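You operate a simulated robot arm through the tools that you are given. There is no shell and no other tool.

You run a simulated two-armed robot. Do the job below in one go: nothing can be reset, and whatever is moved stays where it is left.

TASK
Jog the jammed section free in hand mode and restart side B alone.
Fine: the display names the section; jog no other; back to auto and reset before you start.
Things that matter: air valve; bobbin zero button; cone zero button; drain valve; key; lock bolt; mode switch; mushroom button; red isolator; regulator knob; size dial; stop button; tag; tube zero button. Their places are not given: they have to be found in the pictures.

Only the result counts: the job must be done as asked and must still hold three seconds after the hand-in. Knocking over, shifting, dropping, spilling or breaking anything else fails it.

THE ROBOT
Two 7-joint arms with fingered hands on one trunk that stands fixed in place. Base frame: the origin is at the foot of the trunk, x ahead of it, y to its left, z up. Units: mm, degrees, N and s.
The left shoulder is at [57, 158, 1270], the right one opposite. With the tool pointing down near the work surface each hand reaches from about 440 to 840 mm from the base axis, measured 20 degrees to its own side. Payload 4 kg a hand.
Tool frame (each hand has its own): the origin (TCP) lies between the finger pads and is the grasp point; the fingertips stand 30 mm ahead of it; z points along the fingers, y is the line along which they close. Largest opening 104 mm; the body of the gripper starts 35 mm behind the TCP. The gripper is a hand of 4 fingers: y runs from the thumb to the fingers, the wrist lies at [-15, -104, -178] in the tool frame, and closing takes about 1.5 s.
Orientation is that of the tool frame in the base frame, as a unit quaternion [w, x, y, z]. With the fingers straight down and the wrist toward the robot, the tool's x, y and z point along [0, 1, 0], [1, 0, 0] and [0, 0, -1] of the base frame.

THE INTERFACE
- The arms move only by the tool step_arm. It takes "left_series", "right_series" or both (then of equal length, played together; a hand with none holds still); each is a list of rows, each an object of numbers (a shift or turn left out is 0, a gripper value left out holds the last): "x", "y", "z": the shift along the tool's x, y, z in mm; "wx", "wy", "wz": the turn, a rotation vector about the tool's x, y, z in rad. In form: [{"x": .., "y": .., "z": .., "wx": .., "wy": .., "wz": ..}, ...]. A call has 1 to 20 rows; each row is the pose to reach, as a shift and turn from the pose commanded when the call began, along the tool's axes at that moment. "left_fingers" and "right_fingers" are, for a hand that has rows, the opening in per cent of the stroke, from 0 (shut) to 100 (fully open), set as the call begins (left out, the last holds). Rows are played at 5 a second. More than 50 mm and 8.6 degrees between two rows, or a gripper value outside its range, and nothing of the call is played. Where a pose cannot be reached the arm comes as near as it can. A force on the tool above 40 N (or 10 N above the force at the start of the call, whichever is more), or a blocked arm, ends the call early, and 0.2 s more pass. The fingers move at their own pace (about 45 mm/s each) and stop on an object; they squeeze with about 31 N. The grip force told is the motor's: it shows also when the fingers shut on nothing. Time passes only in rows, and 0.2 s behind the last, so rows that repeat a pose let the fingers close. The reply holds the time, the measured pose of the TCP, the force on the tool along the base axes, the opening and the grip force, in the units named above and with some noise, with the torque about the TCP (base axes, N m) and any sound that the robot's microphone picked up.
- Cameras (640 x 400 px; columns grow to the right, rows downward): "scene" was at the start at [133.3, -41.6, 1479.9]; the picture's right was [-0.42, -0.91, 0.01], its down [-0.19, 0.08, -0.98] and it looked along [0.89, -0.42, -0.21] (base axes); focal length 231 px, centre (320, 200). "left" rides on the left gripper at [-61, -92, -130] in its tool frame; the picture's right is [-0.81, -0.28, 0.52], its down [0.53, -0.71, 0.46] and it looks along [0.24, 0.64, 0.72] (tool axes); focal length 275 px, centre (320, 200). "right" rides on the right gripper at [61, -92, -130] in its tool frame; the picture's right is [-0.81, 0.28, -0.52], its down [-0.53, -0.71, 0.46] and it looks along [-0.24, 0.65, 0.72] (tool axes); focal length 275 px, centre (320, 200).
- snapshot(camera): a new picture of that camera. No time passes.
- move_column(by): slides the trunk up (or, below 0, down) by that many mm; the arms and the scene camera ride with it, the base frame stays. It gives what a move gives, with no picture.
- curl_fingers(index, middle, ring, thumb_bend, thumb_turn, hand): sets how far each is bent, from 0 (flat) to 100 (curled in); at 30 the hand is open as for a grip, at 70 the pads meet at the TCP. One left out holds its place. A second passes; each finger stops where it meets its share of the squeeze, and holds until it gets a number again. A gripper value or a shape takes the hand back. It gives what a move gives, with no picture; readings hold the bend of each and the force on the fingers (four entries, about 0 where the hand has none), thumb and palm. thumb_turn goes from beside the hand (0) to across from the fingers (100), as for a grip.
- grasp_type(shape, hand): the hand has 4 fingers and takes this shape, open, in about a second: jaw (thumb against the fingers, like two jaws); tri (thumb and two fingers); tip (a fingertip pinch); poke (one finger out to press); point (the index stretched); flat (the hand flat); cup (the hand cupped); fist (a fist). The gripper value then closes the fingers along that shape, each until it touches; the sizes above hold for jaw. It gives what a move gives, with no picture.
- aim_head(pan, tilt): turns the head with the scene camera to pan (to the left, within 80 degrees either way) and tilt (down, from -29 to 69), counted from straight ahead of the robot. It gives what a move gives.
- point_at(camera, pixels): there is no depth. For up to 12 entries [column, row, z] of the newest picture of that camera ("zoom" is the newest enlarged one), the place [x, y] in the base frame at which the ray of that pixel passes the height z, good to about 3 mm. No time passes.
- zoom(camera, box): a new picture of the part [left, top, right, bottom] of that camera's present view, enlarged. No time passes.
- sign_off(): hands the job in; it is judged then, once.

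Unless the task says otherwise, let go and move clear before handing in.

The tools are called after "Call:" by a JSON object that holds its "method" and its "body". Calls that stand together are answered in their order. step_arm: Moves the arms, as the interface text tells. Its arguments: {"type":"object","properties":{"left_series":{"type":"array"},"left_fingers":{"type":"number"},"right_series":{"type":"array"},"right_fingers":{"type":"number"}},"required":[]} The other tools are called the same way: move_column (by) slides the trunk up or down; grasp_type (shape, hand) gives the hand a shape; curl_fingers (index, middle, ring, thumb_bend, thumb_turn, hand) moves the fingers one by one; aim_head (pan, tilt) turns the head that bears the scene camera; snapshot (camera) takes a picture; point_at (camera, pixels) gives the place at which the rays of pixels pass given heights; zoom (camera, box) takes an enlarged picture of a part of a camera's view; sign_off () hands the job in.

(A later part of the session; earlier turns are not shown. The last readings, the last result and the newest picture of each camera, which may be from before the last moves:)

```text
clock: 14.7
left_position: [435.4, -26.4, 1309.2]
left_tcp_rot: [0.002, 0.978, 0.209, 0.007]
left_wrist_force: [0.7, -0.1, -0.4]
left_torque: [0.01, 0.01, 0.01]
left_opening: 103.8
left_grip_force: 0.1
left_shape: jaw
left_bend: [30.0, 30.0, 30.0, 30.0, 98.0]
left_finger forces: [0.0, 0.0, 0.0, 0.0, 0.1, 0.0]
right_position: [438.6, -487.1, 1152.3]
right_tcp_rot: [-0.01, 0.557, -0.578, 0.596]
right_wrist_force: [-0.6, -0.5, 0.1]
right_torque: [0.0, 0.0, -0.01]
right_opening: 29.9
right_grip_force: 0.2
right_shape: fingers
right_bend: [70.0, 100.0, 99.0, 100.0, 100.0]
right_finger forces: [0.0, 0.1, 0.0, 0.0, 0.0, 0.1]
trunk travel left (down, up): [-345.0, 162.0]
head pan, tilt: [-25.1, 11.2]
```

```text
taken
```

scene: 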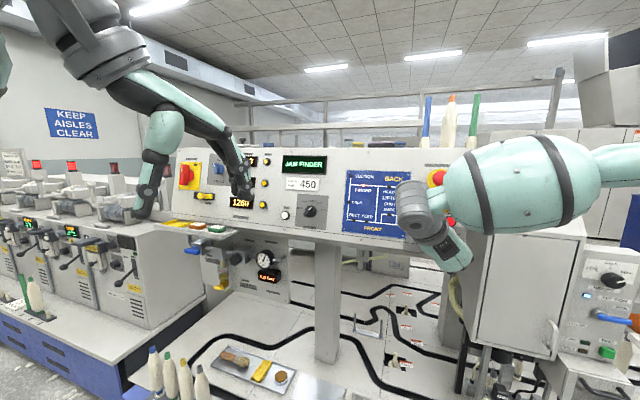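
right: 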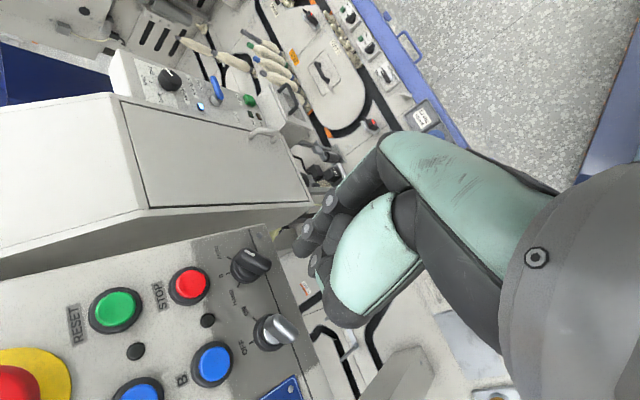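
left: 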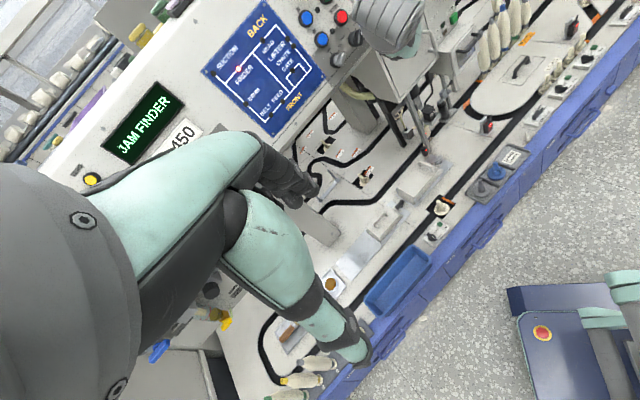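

The 137° roll is reachable, so I can grip the AUTO bar and turn it back 90°. I'll switch the right hand to the tip pinch and look.

Call:
{"method": "grasp_type", "body": {"shape": "tip", "hand": "right"}}

Call:
{"method": "snapshot", "body": {"camera": "right"}}

Call:
{"method": "zoom", "body": {"camera": "right", "box": [180, 210, 340, 370]}}

Call:
{"method": "zoom", "body": {"camera": "left", "box": [280, 0, 460, 110]}}

```text
clock: 15.6
left_position: [435.8, -26.5, 1309.2]
left_tcp_rot: [0.001, 0.978, 0.209, 0.005]
left_wrist_force: [-0.5, 1.0, -0.3]
left_torque: [-0.01, -0.04, -0.01]
left_opening: 103.6
left_grip_force: 0.1
left_shape: jaw
left_bend: [30.0, 30.0, 30.0, 30.0, 98.0]
left_finger forces: [0.0, 0.1, 0.0, 0.0, 0.0, 0.1]
right_position: [438.5, -485.1, 1151.7]
right_tcp_rot: [-0.01, 0.558, -0.577, 0.596]
right_wrist_force: [-0.3, 1.2, 1.0]
right_torque: [-0.02, -0.03, 0.01]
right_opening: 103.8
right_grip_force: 0.1
right_shape: tip
right_bend: [30.0, 98.0, 99.0, 30.0, 98.0]
right_finger forces: [0.0, 0.1, 0.0, 0.0, 0.0, 0.0]
trunk travel left (down, up): [-345.0, 162.0]
head pan, tilt: [-25.1, 11.2]
```

```text
taken
```

right: 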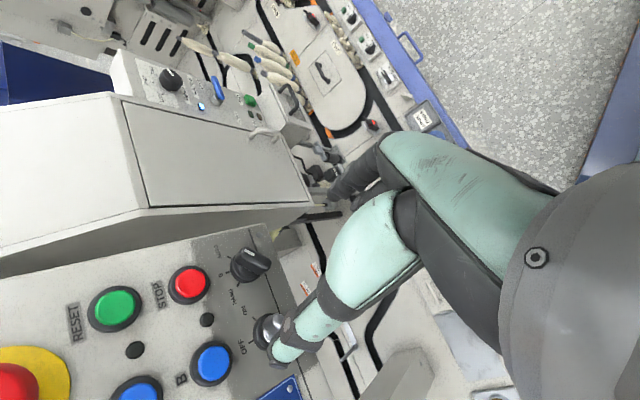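

```text
2.50 times, centred on (260, 290) of right
```

zoom: 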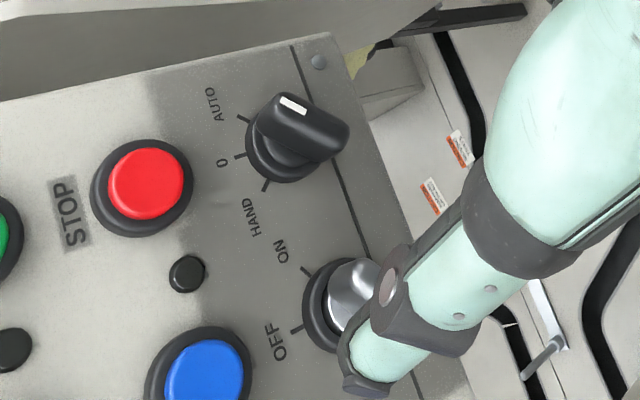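

```text
3.56 times, centred on (370, 55) of left
```

zoom: 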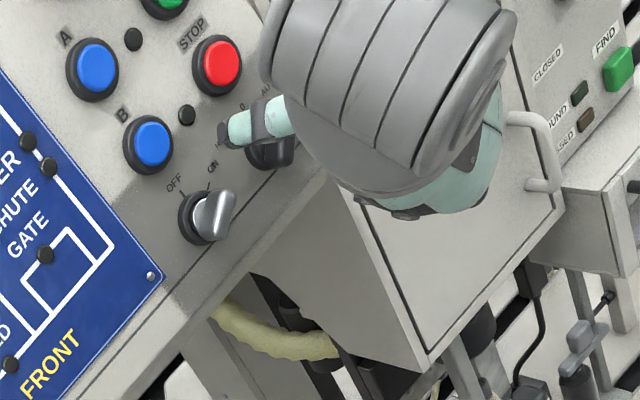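

Only the thumb and index are out, straddling the bar direction. The mode knob centre ray agrees with (512,-597,1116). I'll narrow the opening to 40% and move to about 45 mm tip distance in front of it.

Call:
{"method": "step_arm", "body": {"right_series": [{"x": 7, "y": 6, "z": 0}, {"x": 15, "y": 11, "z": 20}, {"x": 22, "y": 17, "z": 40}, {"x": 22, "y": 17, "z": 60}, {"x": 22, "y": 17, "z": 60}, {"x": 22, "y": 17, "z": 60}], "right_fingers": 40}}

Call:
{"method": "snapshot", "body": {"camera": "right"}}

Call:
{"method": "zoom", "body": {"camera": "right", "box": [220, 180, 380, 340]}}

Call:
{"method": "zoom", "body": {"camera": "left", "box": [280, 0, 460, 110]}}

```text
clock: 17.0
left_position: [435.8, -26.9, 1309.7]
left_tcp_rot: [0.001, 0.978, 0.21, 0.006]
left_wrist_force: [0.4, 0.1, -0.4]
left_torque: [-0.02, -0.01, 0.01]
left_opening: 103.8
left_grip_force: 0.1
left_shape: jaw
left_bend: [30.0, 30.0, 30.0, 30.0, 98.0]
left_finger forces: [0.0, 0.0, 0.1, 0.0, 0.0, 0.0]
right_position: [459.8, -546.0, 1137.2]
right_tcp_rot: [-0.009, 0.558, -0.577, 0.596]
right_wrist_force: [0.2, -0.6, 0.2]
right_torque: [0.0, -0.01, 0.01]
right_opening: 42.3
right_grip_force: 0.1
right_shape: tip
right_bend: [73.0, 98.0, 99.0, 72.0, 100.0]
right_finger forces: [0.0, 0.1, 0.1, 0.0, 0.0, 0.1]
trunk travel left (down, up): [-345.0, 162.0]
head pan, tilt: [-25.1, 11.2]
```

```text
taken
```

right: 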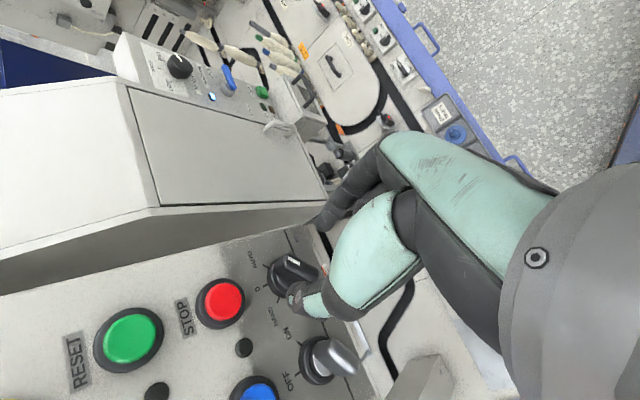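

```text
2.50 times, centred on (300, 260) of right
```

zoom: 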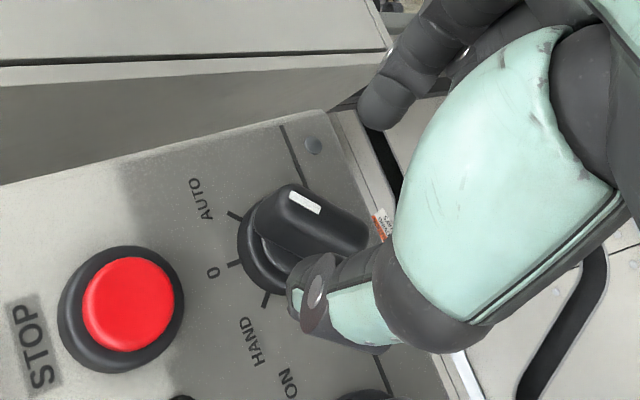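

```text
3.56 times, centred on (370, 55) of left
```

zoom: 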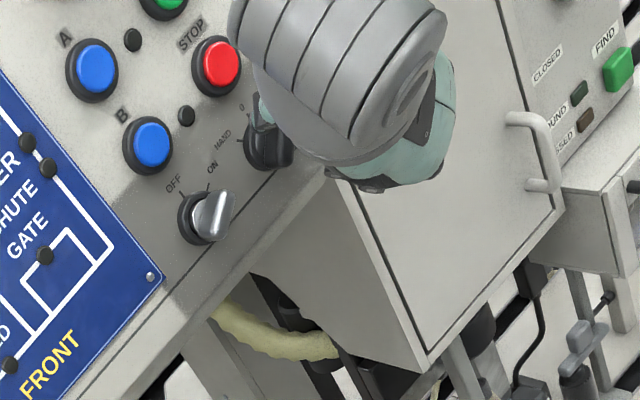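

Thumb and index straddle the bar, and the bar will sit about 6 mm toward the index when I advance. I'll shift y by +5 and advance 35 mm, watching the force.

Call:
{"method": "step_arm", "body": {"right_series": [{"y": 5, "z": 10}, {"y": 5, "z": 20}, {"y": 5, "z": 28}, {"y": 5, "z": 35}, {"y": 5, "z": 35}]}}

Call:
{"method": "zoom", "body": {"camera": "right", "box": [220, 180, 380, 340]}}

Call:
{"method": "zoom", "body": {"camera": "left", "box": [300, 0, 420, 75]}}

```text
clock: 18.2
left_position: [436.6, -28.1, 1309.1]
left_tcp_rot: [0.001, 0.978, 0.21, 0.006]
left_wrist_force: [-0.1, 0.8, -0.1]
left_torque: [0.0, -0.01, 0.01]
left_opening: 103.9
left_grip_force: 0.0
left_shape: jaw
left_bend: [30.0, 30.0, 30.0, 30.0, 98.0]
left_finger forces: [0.0, 0.0, 0.1, 0.0, 0.0, 0.0]
right_position: [480.1, -571.6, 1122.7]
right_tcp_rot: [-0.01, 0.558, -0.577, 0.596]
right_wrist_force: [1.1, 0.3, 0.5]
right_torque: [-0.01, 0.03, 0.02]
right_opening: 42.3
right_grip_force: 0.0
right_shape: tip
right_bend: [73.0, 98.0, 99.0, 72.0, 100.0]
right_finger forces: [0.0, 0.0, 0.0, 0.0, 0.1, 0.0]
trunk travel left (down, up): [-345.0, 162.0]
head pan, tilt: [-25.1, 11.2]
```

```text
2.50 times, centred on (300, 260) of right
```

zoom: 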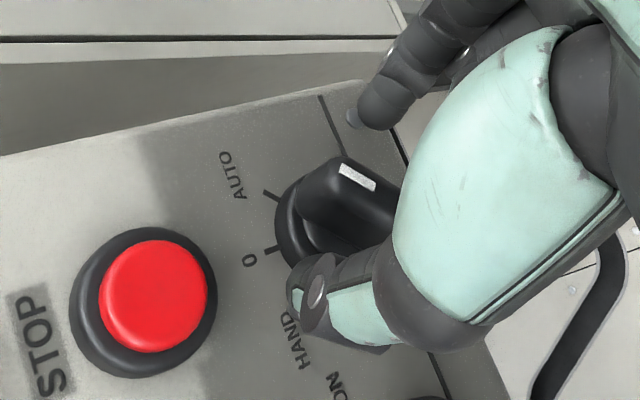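

```text
5.33 times, centred on (360, 38) of left
```

zoom: 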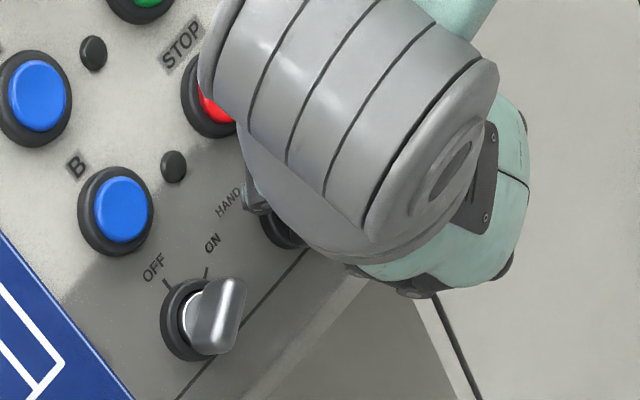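

The bar sits midway between thumb tip (310,290) and index tip (370,120) with no contact force. I'll close on it.

Call:
{"method": "step_arm", "body": {"right_series": [{"z": 0}, {"z": 0}, {"z": 0}, {"z": 0}, {"z": 0}, {"z": 0}, {"z": 0}], "right_fingers": 0}}

Call:
{"method": "zoom", "body": {"camera": "right", "box": [220, 180, 380, 340]}}

```text
clock: 19.8
left_position: [435.7, -27.9, 1309.6]
left_tcp_rot: [0.001, 0.978, 0.21, 0.006]
left_wrist_force: [1.0, -0.1, 0.3]
left_torque: [-0.03, 0.02, 0.02]
left_opening: 104.0
left_grip_force: 0.0
left_shape: jaw
left_bend: [30.0, 30.0, 30.0, 30.0, 98.0]
left_finger forces: [0.0, 0.0, 0.0, 0.1, 0.0, 0.0]
right_position: [479.8, -571.6, 1122.9]
right_tcp_rot: [-0.009, 0.558, -0.577, 0.597]
right_wrist_force: [2.7, -1.1, -0.1]
right_torque: [0.03, -0.04, -0.03]
right_opening: 8.1
right_grip_force: 31.1
right_shape: tip
right_bend: [70.0, 100.0, 100.0, 74.0, 100.0]
right_finger forces: [26.2, 0.1, 0.0, 0.0, 27.9, 0.1]
trunk travel left (down, up): [-345.0, 162.0]
head pan, tilt: [-25.1, 11.2]
```

```text
2.50 times, centred on (300, 260) of right
```

zoom: 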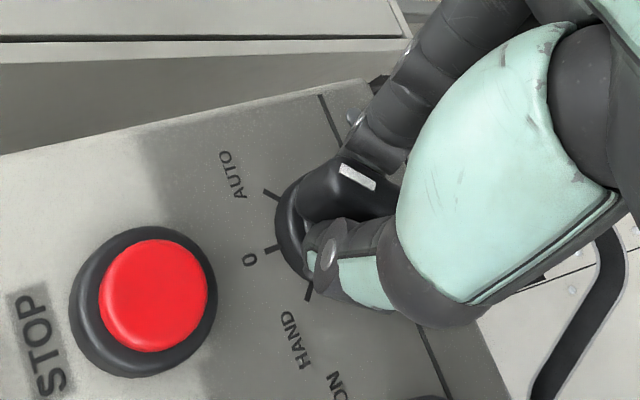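

Gripped with 26/28 N on index and thumb. I'll turn the knob counter-clockwise in steps, first about 46° toward 0.

Call:
{"method": "step_arm", "body": {"right_series": [{"wz": -0.13}, {"wz": -0.26}, {"wz": -0.39}, {"wz": -0.52}, {"wz": -0.65}, {"wz": -0.78}]}}

Call:
{"method": "snapshot", "body": {"camera": "right"}}

Call:
{"method": "zoom", "body": {"camera": "right", "box": [220, 180, 380, 340]}}

```text
clock: 21.2
left_position: [435.4, -27.0, 1309.3]
left_tcp_rot: [0.001, 0.978, 0.21, 0.005]
left_wrist_force: [-0.8, 0.8, 0.6]
left_torque: [-0.02, -0.04, 0.03]
left_opening: 103.8
left_grip_force: 0.0
left_shape: jaw
left_bend: [30.0, 30.0, 30.0, 30.0, 98.0]
left_finger forces: [0.1, 0.0, 0.0, 0.0, 0.0, 0.0]
right_position: [479.7, -571.8, 1122.2]
right_tcp_rot: [0.219, 0.735, -0.321, 0.555]
right_wrist_force: [1.1, -5.5, 9.8]
right_torque: [-0.15, -0.22, -0.1]
right_opening: 7.6
right_grip_force: 30.3
right_shape: tip
right_bend: [70.0, 100.0, 100.0, 75.0, 98.0]
right_finger forces: [27.0, 0.1, 0.0, 0.0, 28.5, 0.0]
trunk travel left (down, up): [-345.0, 162.0]
head pan, tilt: [-25.1, 11.2]
```

```text
taken
```

right: 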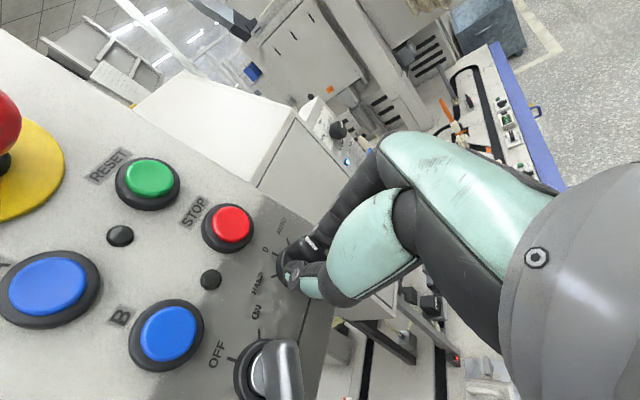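

```text
2.50 times, centred on (300, 260) of right
```

zoom: 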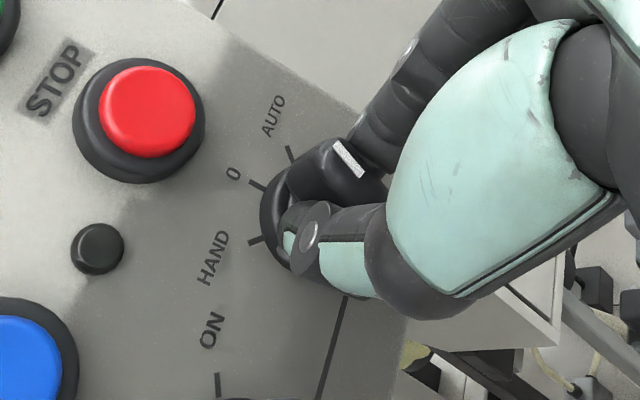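

The knob is following with only about 10 N side load, pushing the tool upward. I'll shift 4 mm up and continue the other 46° toward HAND.

Call:
{"method": "step_arm", "body": {"right_series": [{"x": 2, "wz": -0.13}, {"x": 4, "wz": -0.26}, {"x": 4, "wz": -0.39}, {"x": 4, "wz": -0.52}, {"x": 4, "wz": -0.65}, {"x": 4, "wz": -0.78}, {"x": 4, "wz": -0.84}]}}

Call:
{"method": "snapshot", "body": {"camera": "right"}}

Call:
{"method": "zoom", "body": {"camera": "right", "box": [220, 180, 380, 340]}}

Call:
{"method": "zoom", "body": {"camera": "left", "box": [300, 0, 420, 75]}}

```text
clock: 22.8
left_position: [435.1, -28.0, 1309.3]
left_tcp_rot: [0.001, 0.978, 0.21, 0.006]
left_wrist_force: [0.2, 0.6, 0.4]
left_torque: [0.01, 0.01, 0.07]
left_opening: 103.9
left_grip_force: 0.0
left_shape: jaw
left_bend: [30.0, 30.0, 30.0, 30.0, 98.0]
left_finger forces: [0.0, 0.0, 0.0, 0.1, 0.0, 0.0]
right_position: [479.4, -573.0, 1126.9]
right_tcp_rot: [0.426, 0.802, 0.007, 0.418]
right_wrist_force: [1.2, -6.4, 5.7]
right_torque: [-0.1, -0.17, -0.25]
right_opening: 6.8
right_grip_force: 31.1
right_shape: tip
right_bend: [70.0, 100.0, 100.0, 76.0, 95.0]
right_finger forces: [30.3, 0.1, 0.0, 0.1, 26.3, 0.1]
trunk travel left (down, up): [-345.0, 162.0]
head pan, tilt: [-25.1, 11.2]
```

```text
taken
```

right: 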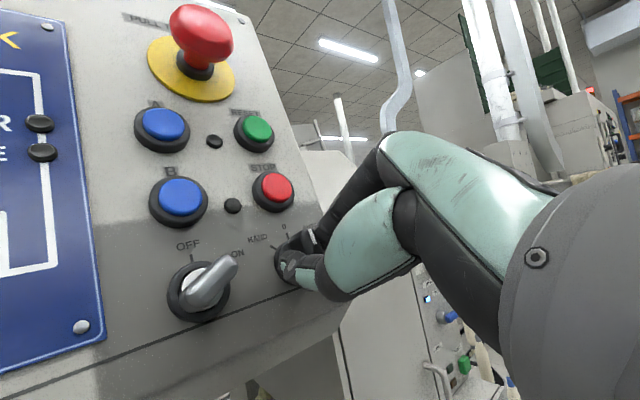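

```text
2.50 times, centred on (300, 260) of right
```

zoom: 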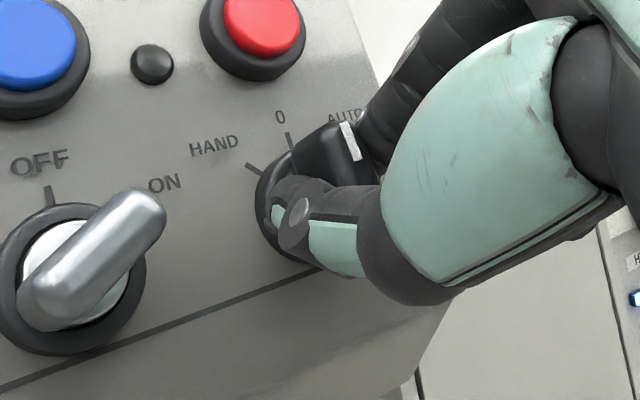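

```text
5.33 times, centred on (360, 38) of left
```

zoom: 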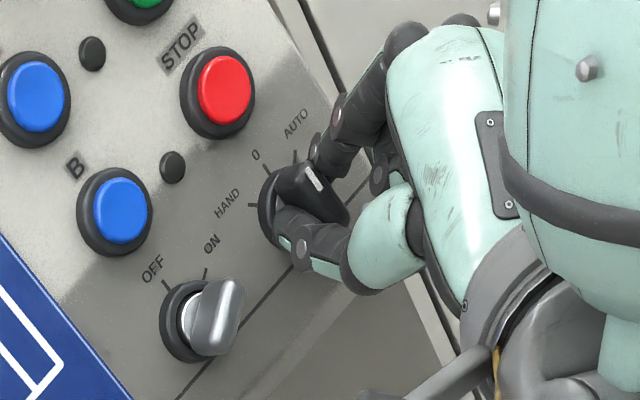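

The left zoom shows the bar near (315,190), apparently between 0 and HAND, so the fingers may have slipped some. I'll zoom in tighter.

Call:
{"method": "zoom", "body": {"camera": "left", "box": [338, 20, 374, 50]}}

Call:
{"method": "zoom", "body": {"camera": "right", "box": [265, 210, 345, 300]}}

```text
13.33 times, centred on (356, 35) of left
```

zoom: 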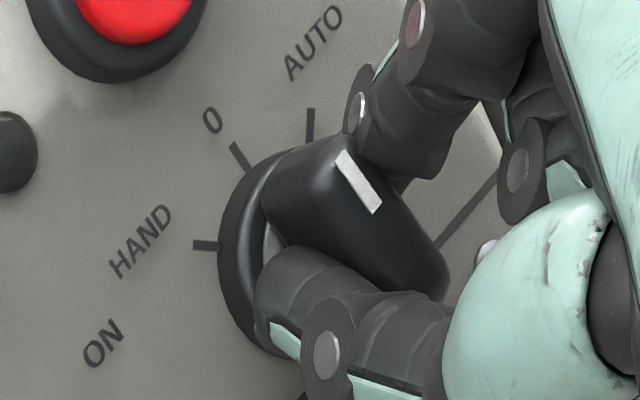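

```text
4.44 times, centred on (305, 255) of right
```

zoom: 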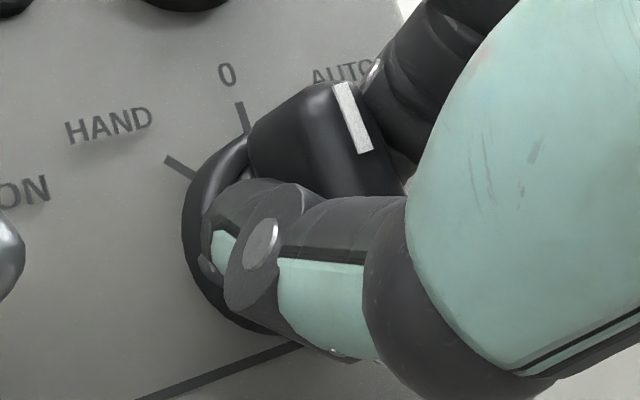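

The stripe is parallel to the 0 tick, so the knob reached 0 and the single-finger pinch slipped from there. I'll release and back off, then change to the two-finger tri grip and roll to match the vertical bar.

Call:
{"method": "step_arm", "body": {"right_series": [{"z": 0}, {"z": 0}, {"z": 0}, {"z": 0}, {"z": -20}, {"z": -40}, {"z": -60}, {"z": -70}], "right_fingers": 40}}

Call:
{"method": "grasp_type", "body": {"shape": "tri", "hand": "right"}}

Call:
{"method": "step_arm", "body": {"right_series": [{"wz": 0.13}, {"wz": 0.26}, {"wz": 0.39}, {"wz": 0.52}, {"wz": 0.65}, {"wz": 0.8}, {"wz": 0.8}], "right_fingers": 40}}

Call:
{"method": "snapshot", "body": {"camera": "right"}}

Call:
{"method": "zoom", "body": {"camera": "right", "box": [180, 180, 340, 340]}}

Call:
{"method": "zoom", "body": {"camera": "left", "box": [300, 0, 420, 75]}}

```text
clock: 24.6
left_position: [435.7, -27.6, 1310.2]
left_tcp_rot: [0.001, 0.978, 0.21, 0.005]
left_wrist_force: [0.0, -0.5, -0.4]
left_torque: [0.05, -0.01, 0.01]
left_opening: 103.9
left_grip_force: 0.0
left_shape: jaw
left_bend: [30.0, 30.0, 30.0, 30.0, 98.0]
left_finger forces: [0.1, 0.0, 0.0, 0.0, 0.0, 0.1]
right_position: [431.6, -525.3, 1148.4]
right_tcp_rot: [0.426, 0.802, 0.006, 0.418]
right_wrist_force: [-0.5, -0.1, -0.1]
right_torque: [-0.04, 0.0, -0.01]
right_opening: 41.4
right_grip_force: 0.1
right_shape: tip
right_bend: [73.0, 98.0, 99.0, 72.0, 100.0]
right_finger forces: [0.1, 0.0, 0.0, 0.0, 0.1, 0.0]
trunk travel left (down, up): [-345.0, 162.0]
head pan, tilt: [-25.1, 11.2]
```

```text
clock: 25.5
left_position: [436.4, -27.6, 1310.2]
left_tcp_rot: [0.002, 0.978, 0.21, 0.006]
left_wrist_force: [-0.3, -0.5, -0.2]
left_torque: [-0.01, 0.0, -0.06]
left_opening: 104.0
left_grip_force: 0.0
left_shape: jaw
left_bend: [30.0, 30.0, 30.0, 30.0, 98.0]
left_finger forces: [0.1, 0.0, 0.0, 0.1, 0.1, 0.1]
right_position: [434.1, -524.9, 1147.3]
right_tcp_rot: [0.426, 0.802, 0.007, 0.418]
right_wrist_force: [0.6, -0.4, -0.8]
right_torque: [-0.01, -0.01, -0.02]
right_opening: 103.8
right_grip_force: 0.1
right_shape: tri
right_bend: [30.0, 30.0, 99.0, 30.0, 98.0]
right_finger forces: [0.0, 0.0, 0.1, 0.0, 0.1, 0.0]
trunk travel left (down, up): [-345.0, 162.0]
head pan, tilt: [-25.1, 11.2]
```

```text
clock: 27.1
left_position: [436.4, -27.7, 1308.7]
left_tcp_rot: [0.001, 0.978, 0.21, 0.006]
left_wrist_force: [-0.5, -0.5, 0.5]
left_torque: [0.0, -0.01, 0.0]
left_opening: 103.8
left_grip_force: 0.0
left_shape: jaw
left_bend: [30.0, 30.0, 30.0, 30.0, 98.0]
left_finger forces: [0.0, 0.0, 0.0, 0.0, 0.0, 0.0]
right_position: [433.5, -525.1, 1147.9]
right_tcp_rot: [0.228, 0.742, -0.307, 0.551]
right_wrist_force: [-0.1, 0.5, -0.7]
right_torque: [0.01, 0.0, 0.04]
right_opening: 41.9
right_grip_force: 0.1
right_shape: tri
right_bend: [74.0, 49.0, 99.0, 72.0, 100.0]
right_finger forces: [0.0, 0.0, 0.1, 0.0, 0.0, 0.0]
trunk travel left (down, up): [-345.0, 162.0]
head pan, tilt: [-25.1, 11.2]
```

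```text
taken
```

right: 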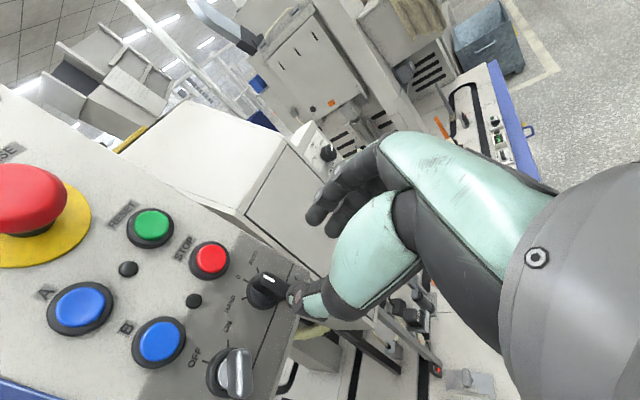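

```text
2.50 times, centred on (260, 260) of right
```

zoom: 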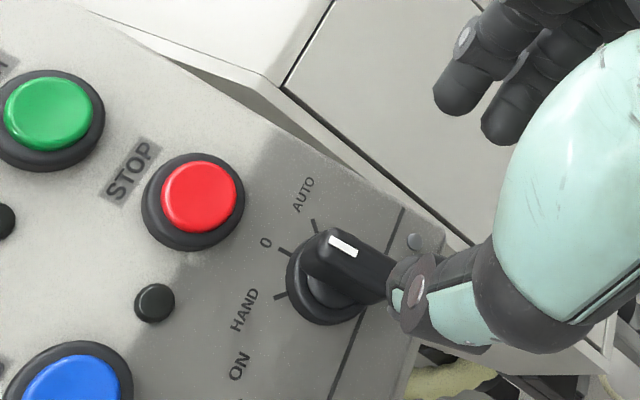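

```text
5.33 times, centred on (360, 38) of left
```

zoom: 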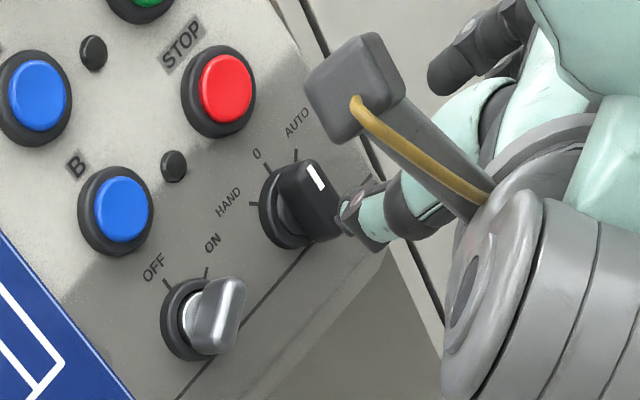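

The knob sits at 0 and the tri hand is aligned, with y horizontal to the right and the TCP on the knob axis. I'll advance 72 mm, watching force, then close.

Call:
{"method": "step_arm", "body": {"right_series": [{"z": 20}, {"z": 40}, {"z": 55}, {"z": 65}, {"z": 72}, {"z": 72}]}}

Call:
{"method": "zoom", "body": {"camera": "right", "box": [220, 180, 380, 340]}}

Call:
{"method": "zoom", "body": {"camera": "left", "box": [300, 0, 420, 75]}}

```text
clock: 28.5
left_position: [435.0, -27.9, 1310.3]
left_tcp_rot: [0.001, 0.978, 0.21, 0.006]
left_wrist_force: [-0.5, -0.8, -1.0]
left_torque: [0.0, 0.01, 0.01]
left_opening: 103.9
left_grip_force: 0.1
left_shape: jaw
left_bend: [30.0, 30.0, 30.0, 30.0, 98.0]
left_finger forces: [0.0, 0.0, 0.0, 0.1, 0.0, 0.1]
right_position: [481.0, -575.4, 1124.1]
right_tcp_rot: [0.228, 0.741, -0.307, 0.551]
right_wrist_force: [-0.2, 0.3, 0.1]
right_torque: [-0.01, -0.01, 0.02]
right_opening: 41.9
right_grip_force: 0.0
right_shape: tri
right_bend: [74.0, 49.0, 99.0, 72.0, 100.0]
right_finger forces: [0.1, 0.0, 0.1, 0.0, 0.0, 0.0]
trunk travel left (down, up): [-345.0, 162.0]
head pan, tilt: [-25.1, 11.2]
```

```text
2.50 times, centred on (300, 260) of right
```

zoom: 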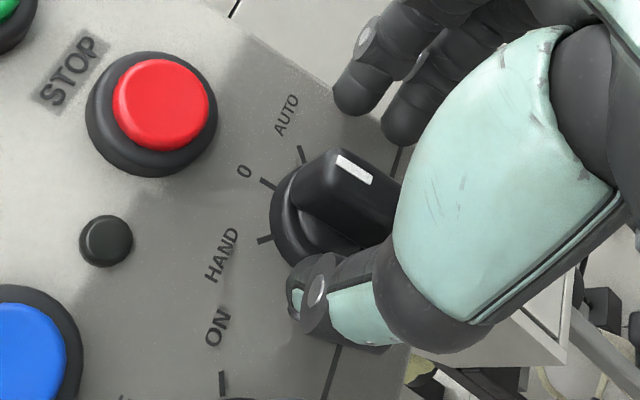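

```text
5.33 times, centred on (360, 38) of left
```

zoom: 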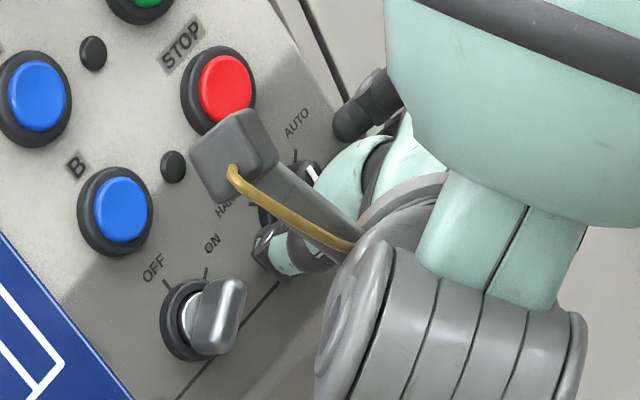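

The bar is between the thumb and two fingers, with no contact. Closing now.

Call:
{"method": "step_arm", "body": {"right_series": [{"z": 0}, {"z": 0}, {"z": 0}, {"z": 0}, {"z": 0}, {"z": 0}, {"z": 0}], "right_fingers": 0}}

Call:
{"method": "zoom", "body": {"camera": "right", "box": [220, 180, 380, 340]}}

```text
clock: 30.1
left_position: [437.2, -27.3, 1308.8]
left_tcp_rot: [0.001, 0.978, 0.21, 0.005]
left_wrist_force: [0.1, -0.4, -0.2]
left_torque: [-0.01, 0.01, 0.02]
left_opening: 103.9
left_grip_force: 0.0
left_shape: jaw
left_bend: [30.0, 30.0, 30.0, 30.0, 98.0]
left_finger forces: [0.0, 0.0, 0.1, 0.0, 0.0, 0.0]
right_position: [482.7, -576.1, 1124.8]
right_tcp_rot: [0.229, 0.742, -0.306, 0.55]
right_wrist_force: [1.7, -1.1, 0.9]
right_torque: [-0.01, 0.0, -0.02]
right_opening: 7.7
right_grip_force: 31.0
right_shape: tri
right_bend: [70.0, 70.0, 100.0, 74.0, 100.0]
right_finger forces: [14.3, 13.3, 0.1, 0.0, 28.0, 0.0]
trunk travel left (down, up): [-345.0, 162.0]
head pan, tilt: [-25.1, 11.2]
```

```text
2.50 times, centred on (300, 260) of right
```

zoom: 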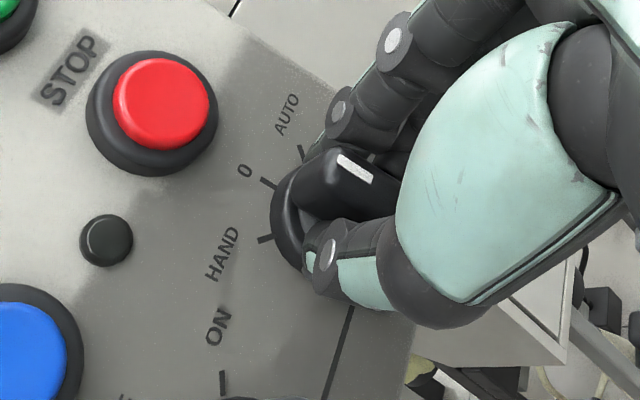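

Both fingers and the thumb grip evenly (14/13/28 N). I'll turn counter-clockwise about 50° to HAND.

Call:
{"method": "step_arm", "body": {"right_series": [{"wz": -0.12}, {"wz": -0.24}, {"wz": -0.36}, {"wz": -0.48}, {"wz": -0.6}, {"wz": -0.72}, {"wz": -0.84}, {"wz": -0.88}]}}

Call:
{"method": "zoom", "body": {"camera": "left", "box": [338, 20, 374, 50]}}

Call:
{"method": "zoom", "body": {"camera": "right", "box": [220, 180, 380, 340]}}

```text
clock: 31.9
left_position: [436.2, -27.0, 1309.7]
left_tcp_rot: [0.001, 0.978, 0.21, 0.005]
left_wrist_force: [-0.2, 0.7, 0.0]
left_torque: [-0.03, 0.01, -0.03]
left_opening: 104.0
left_grip_force: 0.0
left_shape: jaw
left_bend: [30.0, 30.0, 30.0, 30.0, 98.0]
left_finger forces: [0.1, 0.0, 0.1, 0.0, 0.1, 0.0]
right_position: [482.8, -573.9, 1126.9]
right_tcp_rot: [0.443, 0.801, 0.039, 0.401]
right_wrist_force: [10.5, -8.2, 15.9]
right_torque: [-0.37, -0.45, -0.15]
right_opening: 6.5
right_grip_force: 30.4
right_shape: tri
right_bend: [70.0, 70.0, 100.0, 74.0, 100.0]
right_finger forces: [20.6, 14.2, 0.1, 0.0, 24.3, 0.0]
trunk travel left (down, up): [-345.0, 162.0]
head pan, tilt: [-25.1, 11.2]
```

```text
13.33 times, centred on (356, 35) of left
```

zoom: 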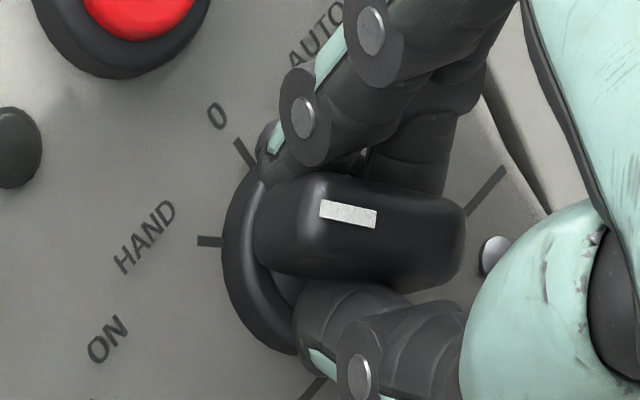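

```text
2.50 times, centred on (300, 260) of right
```

zoom: 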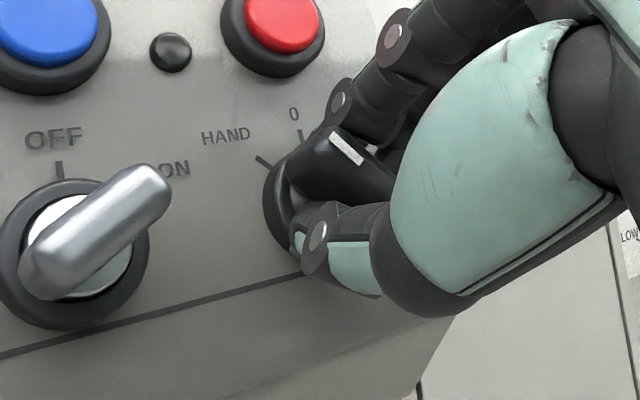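

The bar now points along the HAND tick. I'll release, back off and verify.

Call:
{"method": "step_arm", "body": {"right_series": [{"z": 0}, {"z": 0}, {"z": 0}, {"z": 0}, {"z": -20}, {"z": -40}, {"z": -60}, {"z": -80}], "right_fingers": 40}}

Call:
{"method": "zoom", "body": {"camera": "left", "box": [300, 0, 420, 75]}}

Call:
{"method": "zoom", "body": {"camera": "right", "box": [140, 130, 300, 330]}}

Call:
{"method": "snapshot", "body": {"camera": "scene"}}

```text
clock: 33.7
left_position: [435.2, -27.6, 1310.0]
left_tcp_rot: [0.001, 0.978, 0.209, 0.006]
left_wrist_force: [0.0, -0.3, 0.1]
left_torque: [-0.03, 0.04, -0.01]
left_opening: 104.0
left_grip_force: 0.0
left_shape: jaw
left_bend: [30.0, 30.0, 30.0, 30.0, 98.0]
left_finger forces: [0.0, 0.0, 0.0, 0.1, 0.0, 0.0]
right_position: [426.4, -517.5, 1149.9]
right_tcp_rot: [0.442, 0.802, 0.038, 0.4]
right_wrist_force: [-0.8, -0.1, -0.2]
right_torque: [0.01, 0.02, 0.01]
right_opening: 41.4
right_grip_force: 0.0
right_shape: tri
right_bend: [74.0, 49.0, 99.0, 73.0, 100.0]
right_finger forces: [0.0, 0.1, 0.0, 0.0, 0.0, 0.1]
trunk travel left (down, up): [-345.0, 162.0]
head pan, tilt: [-25.1, 11.2]
```

```text
5.33 times, centred on (360, 38) of left
```

zoom: 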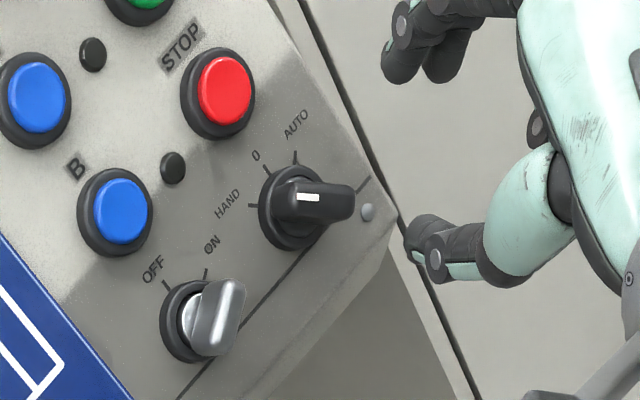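

```text
2.00 times, centred on (220, 230) of right
```

zoom: 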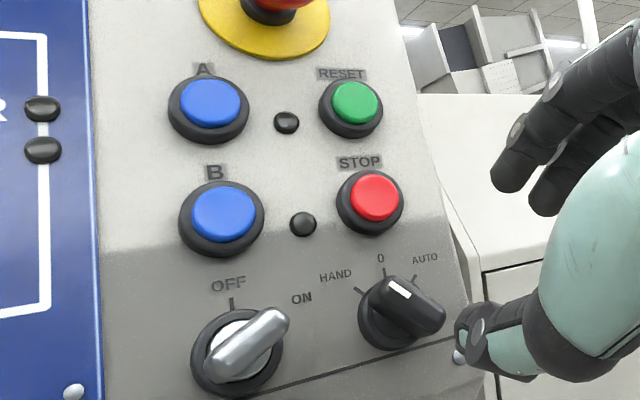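

```text
taken
```

scene: 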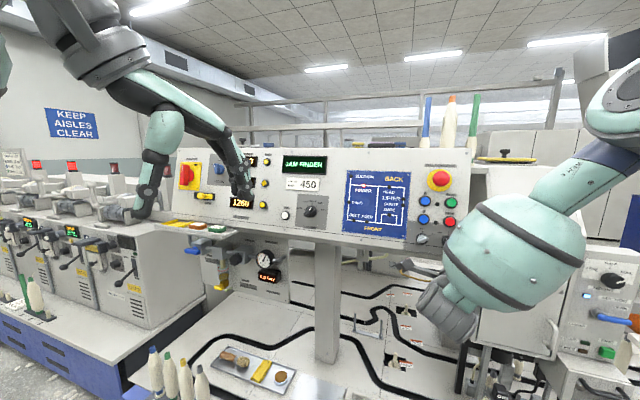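

Mode is now at HAND. Next is the section knob at about (790,-319,1161): I'll raise the trunk for reach, move the left hand out of the way while still watching, and carry the right hand across parallel to the panel, rolling to 130°.

Call:
{"method": "move_column", "body": {"by": 130}}

Call:
{"method": "step_arm", "body": {"left_series": [{"x": 13, "y": -30}, {"x": 26, "y": -60}, {"x": 40, "y": -90}, {"x": 53, "y": -118}]}}

Call:
{"method": "step_arm", "body": {"right_series": [{"x": 21, "y": -26, "z": 0, "wz": 0.13}, {"x": 42, "y": -52, "z": 0, "wz": 0.26}, {"x": 63, "y": -79, "z": 1, "wz": 0.39}, {"x": 84, "y": -105, "z": 2, "wz": 0.52}, {"x": 105, "y": -131, "z": 2, "wz": 0.65}, {"x": 126, "y": -157, "z": 3, "wz": 0.78}, {"x": 147, "y": -183, "z": 3, "wz": 0.91}, {"x": 168, "y": -210, "z": 4, "wz": 1.04}, {"x": 189, "y": -236, "z": 4, "wz": 1.17}, {"x": 210, "y": -262, "z": 5, "wz": 1.3}, {"x": 231, "y": -288, "z": 5, "wz": 1.43}, {"x": 252, "y": -314, "z": 6, "wz": 1.55}, {"x": 252, "y": -314, "z": 6, "wz": 1.55}]}}

Call:
{"method": "snapshot", "body": {"camera": "right"}}

Call:
{"method": "snapshot", "body": {"camera": "left"}}

Call:
{"method": "snapshot", "body": {"camera": "scene"}}

```text
clock: 35.3
left_position: [436.5, -26.7, 1439.8]
left_tcp_rot: [0.002, 0.978, 0.21, 0.006]
left_wrist_force: [0.6, 0.0, -0.3]
left_torque: [-0.01, -0.01, 0.02]
left_opening: 104.0
left_grip_force: 0.1
left_shape: jaw
left_bend: [30.0, 30.0, 30.0, 30.0, 98.0]
left_finger forces: [0.0, 0.0, 0.1, 0.0, 0.1, 0.1]
right_position: [427.4, -518.7, 1279.3]
right_tcp_rot: [0.441, 0.802, 0.038, 0.4]
right_wrist_force: [0.1, 0.0, -0.4]
right_torque: [0.0, 0.01, 0.01]
right_opening: 41.3
right_grip_force: 0.1
right_shape: tri
right_bend: [74.0, 49.0, 99.0, 73.0, 100.0]
right_finger forces: [0.0, 0.0, 0.1, 0.1, 0.1, 0.0]
trunk travel left (down, up): [-475.0, 32.0]
head pan, tilt: [-25.1, 11.2]
```

```text
clock: 36.3
left_position: [437.3, 105.4, 1438.0]
left_tcp_rot: [0.001, 0.978, 0.21, 0.004]
left_wrist_force: [-0.1, 0.6, 0.6]
left_torque: [0.0, 0.01, 0.06]
left_opening: 103.8
left_grip_force: 0.0
left_shape: jaw
left_bend: [30.0, 30.0, 30.0, 30.0, 98.0]
left_finger forces: [0.0, 0.0, 0.1, 0.0, 0.0, 0.0]
right_position: [428.3, -518.0, 1280.8]
right_tcp_rot: [0.442, 0.801, 0.039, 0.401]
right_wrist_force: [1.0, -0.2, 0.1]
right_torque: [0.01, -0.03, 0.02]
right_opening: 41.3
right_grip_force: 0.0
right_shape: tri
right_bend: [74.0, 49.0, 99.0, 73.0, 100.0]
right_finger forces: [0.0, 0.1, 0.0, 0.0, 0.0, 0.0]
trunk travel left (down, up): [-475.0, 32.0]
head pan, tilt: [-25.1, 11.2]
```

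```text
clock: 39.1
left_position: [437.6, 101.3, 1440.3]
left_tcp_rot: [0.002, 0.978, 0.21, 0.005]
left_wrist_force: [0.1, -0.1, -1.1]
left_torque: [0.01, -0.03, 0.01]
left_opening: 103.7
left_grip_force: 0.2
left_shape: jaw
left_bend: [30.0, 30.0, 30.0, 30.0, 98.0]
left_finger forces: [0.0, 0.1, 0.2, 0.0, 0.0, 0.0]
right_position: [585.4, -342.7, 1226.6]
right_tcp_rot: [0.034, 0.598, -0.534, 0.596]
right_wrist_force: [0.1, -0.2, 0.3]
right_torque: [0.02, 0.0, 0.04]
right_opening: 41.8
right_grip_force: 0.0
right_shape: tri
right_bend: [74.0, 49.0, 99.0, 72.0, 100.0]
right_finger forces: [0.0, 0.0, 0.0, 0.0, 0.0, 0.1]
right hand out of reach, approached as far as the arm can: row 3, 4, 5, 6, 7, 8, 9, 10, 11, 12, 13
trunk travel left (down, up): [-475.0, 32.0]
head pan, tilt: [-25.1, 11.2]
```

```text
taken
```

right: 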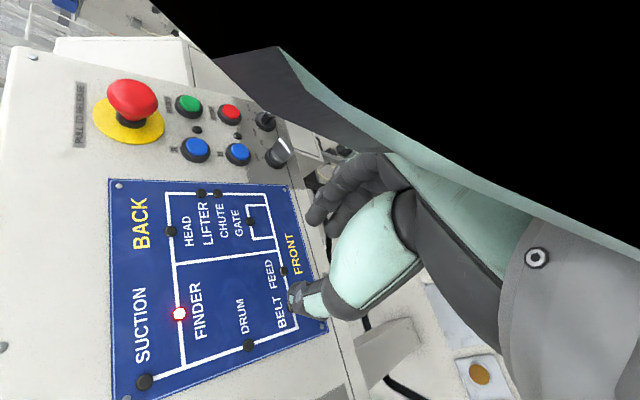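

```text
taken
```

left: 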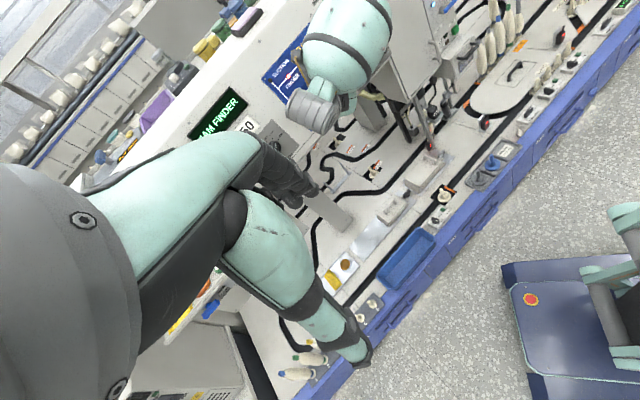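

```text
taken
```

scene: 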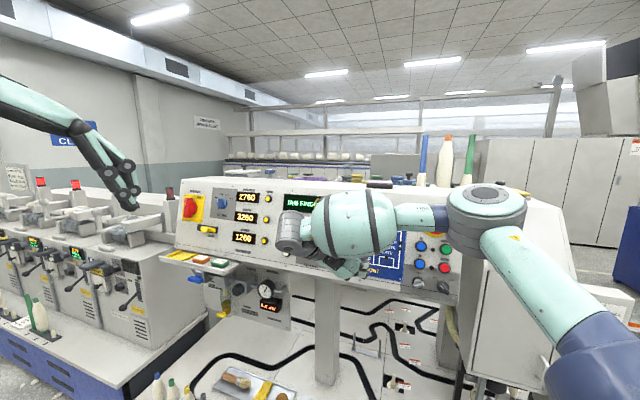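

The arm stopped at (585,-343,1227) because of the wrist angle, not the arm length. I'll swing the right hand's pointing direction 25° toward straight ahead and see whether that clears the limit.

Call:
{"method": "step_arm", "body": {"right_series": [{"wx": 0.082, "wy": -0.065, "wz": -0.031}, {"wx": 0.164, "wy": -0.13, "wz": -0.062}, {"wx": 0.245, "wy": -0.195, "wz": -0.094}, {"wx": 0.327, "wy": -0.26, "wz": -0.125}, {"wx": 0.327, "wy": -0.26, "wz": -0.125}, {"wx": 0.327, "wy": -0.26, "wz": -0.125}]}}

Call:
{"method": "snapshot", "body": {"camera": "right"}}

Call:
{"method": "snapshot", "body": {"camera": "scene"}}

```text
clock: 40.5
left_position: [439.1, 101.8, 1438.9]
left_tcp_rot: [0.002, 0.978, 0.21, 0.006]
left_wrist_force: [-0.2, -1.2, 0.0]
left_torque: [0.01, 0.0, 0.02]
left_opening: 104.1
left_grip_force: 0.1
left_shape: jaw
left_bend: [30.0, 30.0, 30.0, 30.0, 98.0]
left_finger forces: [0.1, 0.0, 0.0, 0.1, 0.0, 0.0]
right_position: [585.8, -344.5, 1226.3]
right_tcp_rot: [-0.095, 0.701, -0.391, 0.588]
right_wrist_force: [-0.7, -0.6, 0.0]
right_torque: [-0.03, 0.01, 0.02]
right_opening: 41.5
right_grip_force: 0.1
right_shape: tri
right_bend: [74.0, 49.0, 99.0, 72.0, 100.0]
right_finger forces: [0.0, 0.0, 0.1, 0.1, 0.0, 0.1]
trunk travel left (down, up): [-475.0, 32.0]
head pan, tilt: [-25.1, 11.2]
```

```text
taken
```

right: 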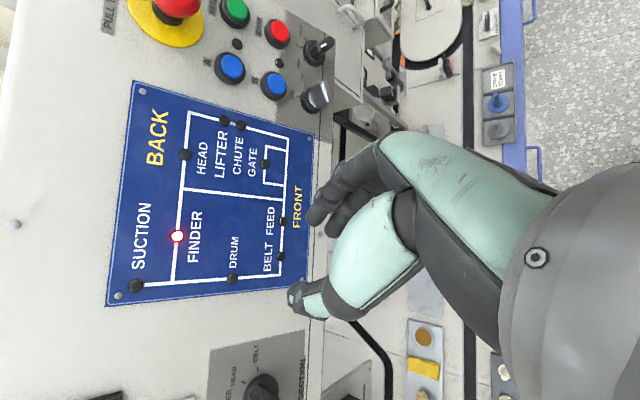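

```text
taken
```

scene: 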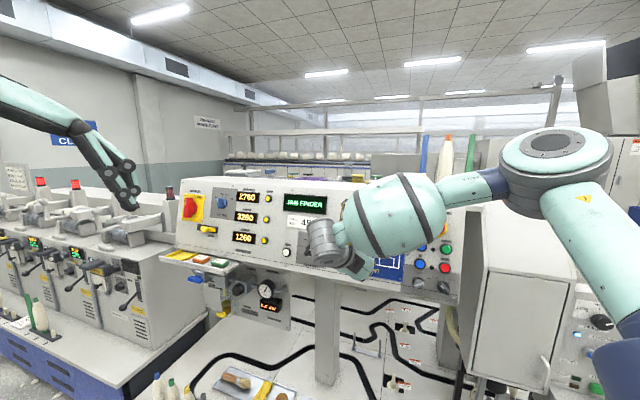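

That pose is reachable, with the tool now pointing about 20° right of straight ahead, which leaves it 24° off the panel normal. I'll move to roughly 100 mm in front of the section knob.

Call:
{"method": "step_arm", "body": {"right_series": [{"x": -16, "y": -17, "z": 13}, {"x": -32, "y": -34, "z": 27}, {"x": -48, "y": -51, "z": 40}, {"x": -65, "y": -68, "z": 53}, {"x": -65, "y": -68, "z": 53}]}}

Call:
{"method": "snapshot", "body": {"camera": "right"}}

Call:
{"method": "snapshot", "body": {"camera": "left"}}

Call:
{"method": "snapshot", "body": {"camera": "scene"}}

```text
clock: 41.7
left_position: [438.6, 102.1, 1439.9]
left_tcp_rot: [0.001, 0.978, 0.21, 0.006]
left_wrist_force: [0.2, 0.8, -0.4]
left_torque: [0.01, 0.01, 0.01]
left_opening: 104.1
left_grip_force: 0.0
left_shape: jaw
left_bend: [30.0, 30.0, 30.0, 30.0, 98.0]
left_finger forces: [0.1, 0.0, 0.0, 0.1, 0.1, 0.0]
right_position: [641.1, -298.7, 1209.0]
right_tcp_rot: [-0.095, 0.701, -0.391, 0.588]
right_wrist_force: [0.9, -0.1, -0.2]
right_torque: [0.0, 0.04, -0.01]
right_opening: 41.5
right_grip_force: 0.0
right_shape: tri
right_bend: [74.0, 49.0, 99.0, 72.0, 100.0]
right_finger forces: [0.1, 0.0, 0.1, 0.0, 0.1, 0.0]
right hand out of reach, approached as far as the arm can: row 3, 4, 5
trunk travel left (down, up): [-475.0, 32.0]
head pan, tilt: [-25.1, 11.2]
```

```text
taken
```

right: 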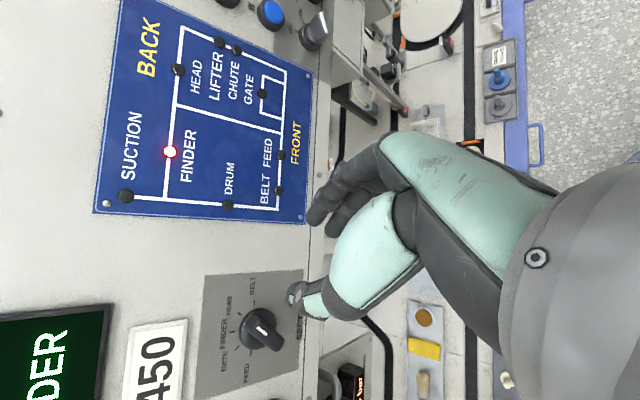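

```text
taken
```

left: 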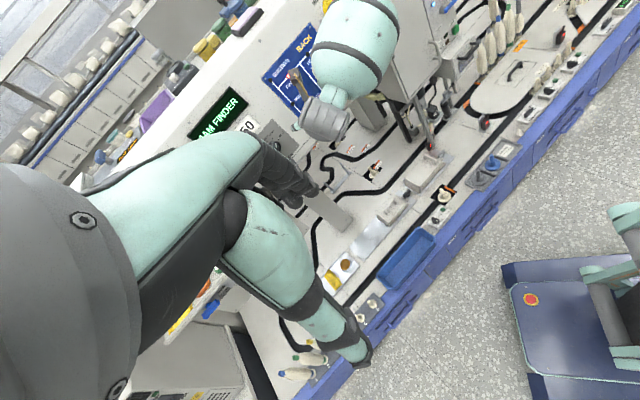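

```text
taken
```

scene: 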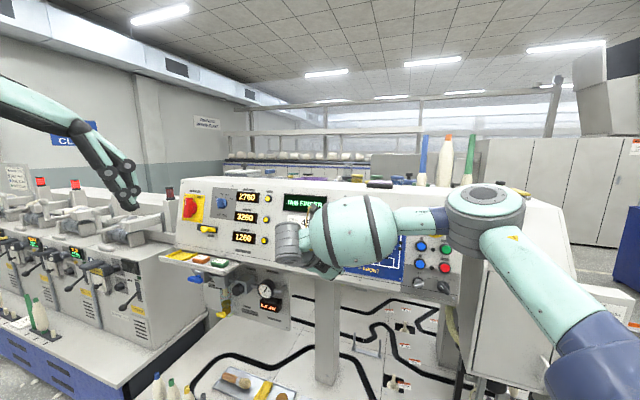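

The right hand is limited again near (641,-299) because its forearm comes from the far right. The left arm points naturally this way, so I'll bring the right hand back toward its earlier place and yaw the left hand for the approach.

Call:
{"method": "step_arm", "body": {"right_series": [{"x": 23, "y": 23, "z": -25}, {"x": 46, "y": 45, "z": -50, "wx": -0.047, "wy": 0.037, "wz": 0.018}, {"x": 69, "y": 68, "z": -70, "wx": -0.094, "wy": 0.074, "wz": 0.036}, {"x": 93, "y": 90, "z": -85, "wx": -0.14, "wy": 0.111, "wz": 0.054}, {"x": 116, "y": 113, "z": -100, "wx": -0.187, "wy": 0.148, "wz": 0.072}, {"x": 139, "y": 136, "z": -115, "wx": -0.234, "wy": 0.185, "wz": 0.09}, {"x": 162, "y": 158, "z": -125, "wx": -0.28, "wy": 0.222, "wz": 0.108}, {"x": 185, "y": 181, "z": -135, "wx": -0.327, "wy": 0.259, "wz": 0.126}]}}

Call:
{"method": "step_arm", "body": {"left_series": [{"wz": -0.126}, {"wz": -0.252}, {"wz": -0.378}, {"wz": -0.504}, {"wz": -0.63}, {"wz": -0.756}, {"wz": -0.882}, {"wz": -1.008}, {"wz": -1.134}, {"wz": -1.257}]}}

Call:
{"method": "snapshot", "body": {"camera": "scene"}}

```text
clock: 43.5
left_position: [436.7, 101.4, 1440.8]
left_tcp_rot: [0.001, 0.978, 0.211, 0.007]
left_wrist_force: [0.7, -0.6, 0.6]
left_torque: [0.01, 0.0, 0.01]
left_opening: 103.9
left_grip_force: 0.1
left_shape: jaw
left_bend: [30.0, 30.0, 30.0, 30.0, 98.0]
left_finger forces: [0.0, 0.0, 0.0, 0.0, 0.1, 0.1]
right_position: [441.6, -501.9, 1282.4]
right_tcp_rot: [0.034, 0.599, -0.535, 0.595]
right_wrist_force: [0.4, 0.0, 0.0]
right_torque: [0.0, -0.01, 0.04]
right_opening: 41.7
right_grip_force: 0.1
right_shape: tri
right_bend: [74.0, 49.0, 99.0, 72.0, 100.0]
right_finger forces: [0.0, 0.0, 0.1, 0.0, 0.0, 0.0]
trunk travel left (down, up): [-475.0, 32.0]
head pan, tilt: [-25.1, 11.2]
```

```text
clock: 45.7
left_position: [435.6, 102.3, 1440.4]
left_tcp_rot: [0.005, 0.667, 0.745, 0.004]
left_wrist_force: [0.4, -0.1, 0.7]
left_torque: [0.02, 0.0, -0.02]
left_opening: 103.9
left_grip_force: 0.1
left_shape: jaw
left_bend: [30.0, 30.0, 30.0, 30.0, 98.0]
left_finger forces: [0.1, 0.0, 0.0, 0.2, 0.0, 0.0]
right_position: [443.0, -501.6, 1279.9]
right_tcp_rot: [0.034, 0.6, -0.534, 0.595]
right_wrist_force: [0.6, -1.4, 0.3]
right_torque: [0.01, -0.02, 0.0]
right_opening: 41.8
right_grip_force: 0.0
right_shape: tri
right_bend: [74.0, 49.0, 99.0, 72.0, 100.0]
right_finger forces: [0.0, 0.0, 0.1, 0.1, 0.1, 0.0]
trunk travel left (down, up): [-475.0, 32.0]
head pan, tilt: [-25.1, 11.2]
```

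```text
taken
```

scene: 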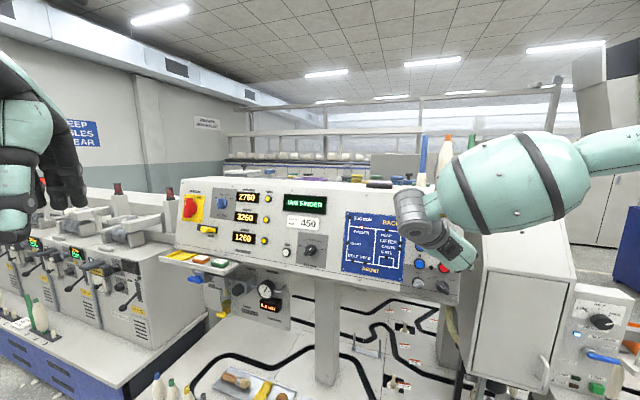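

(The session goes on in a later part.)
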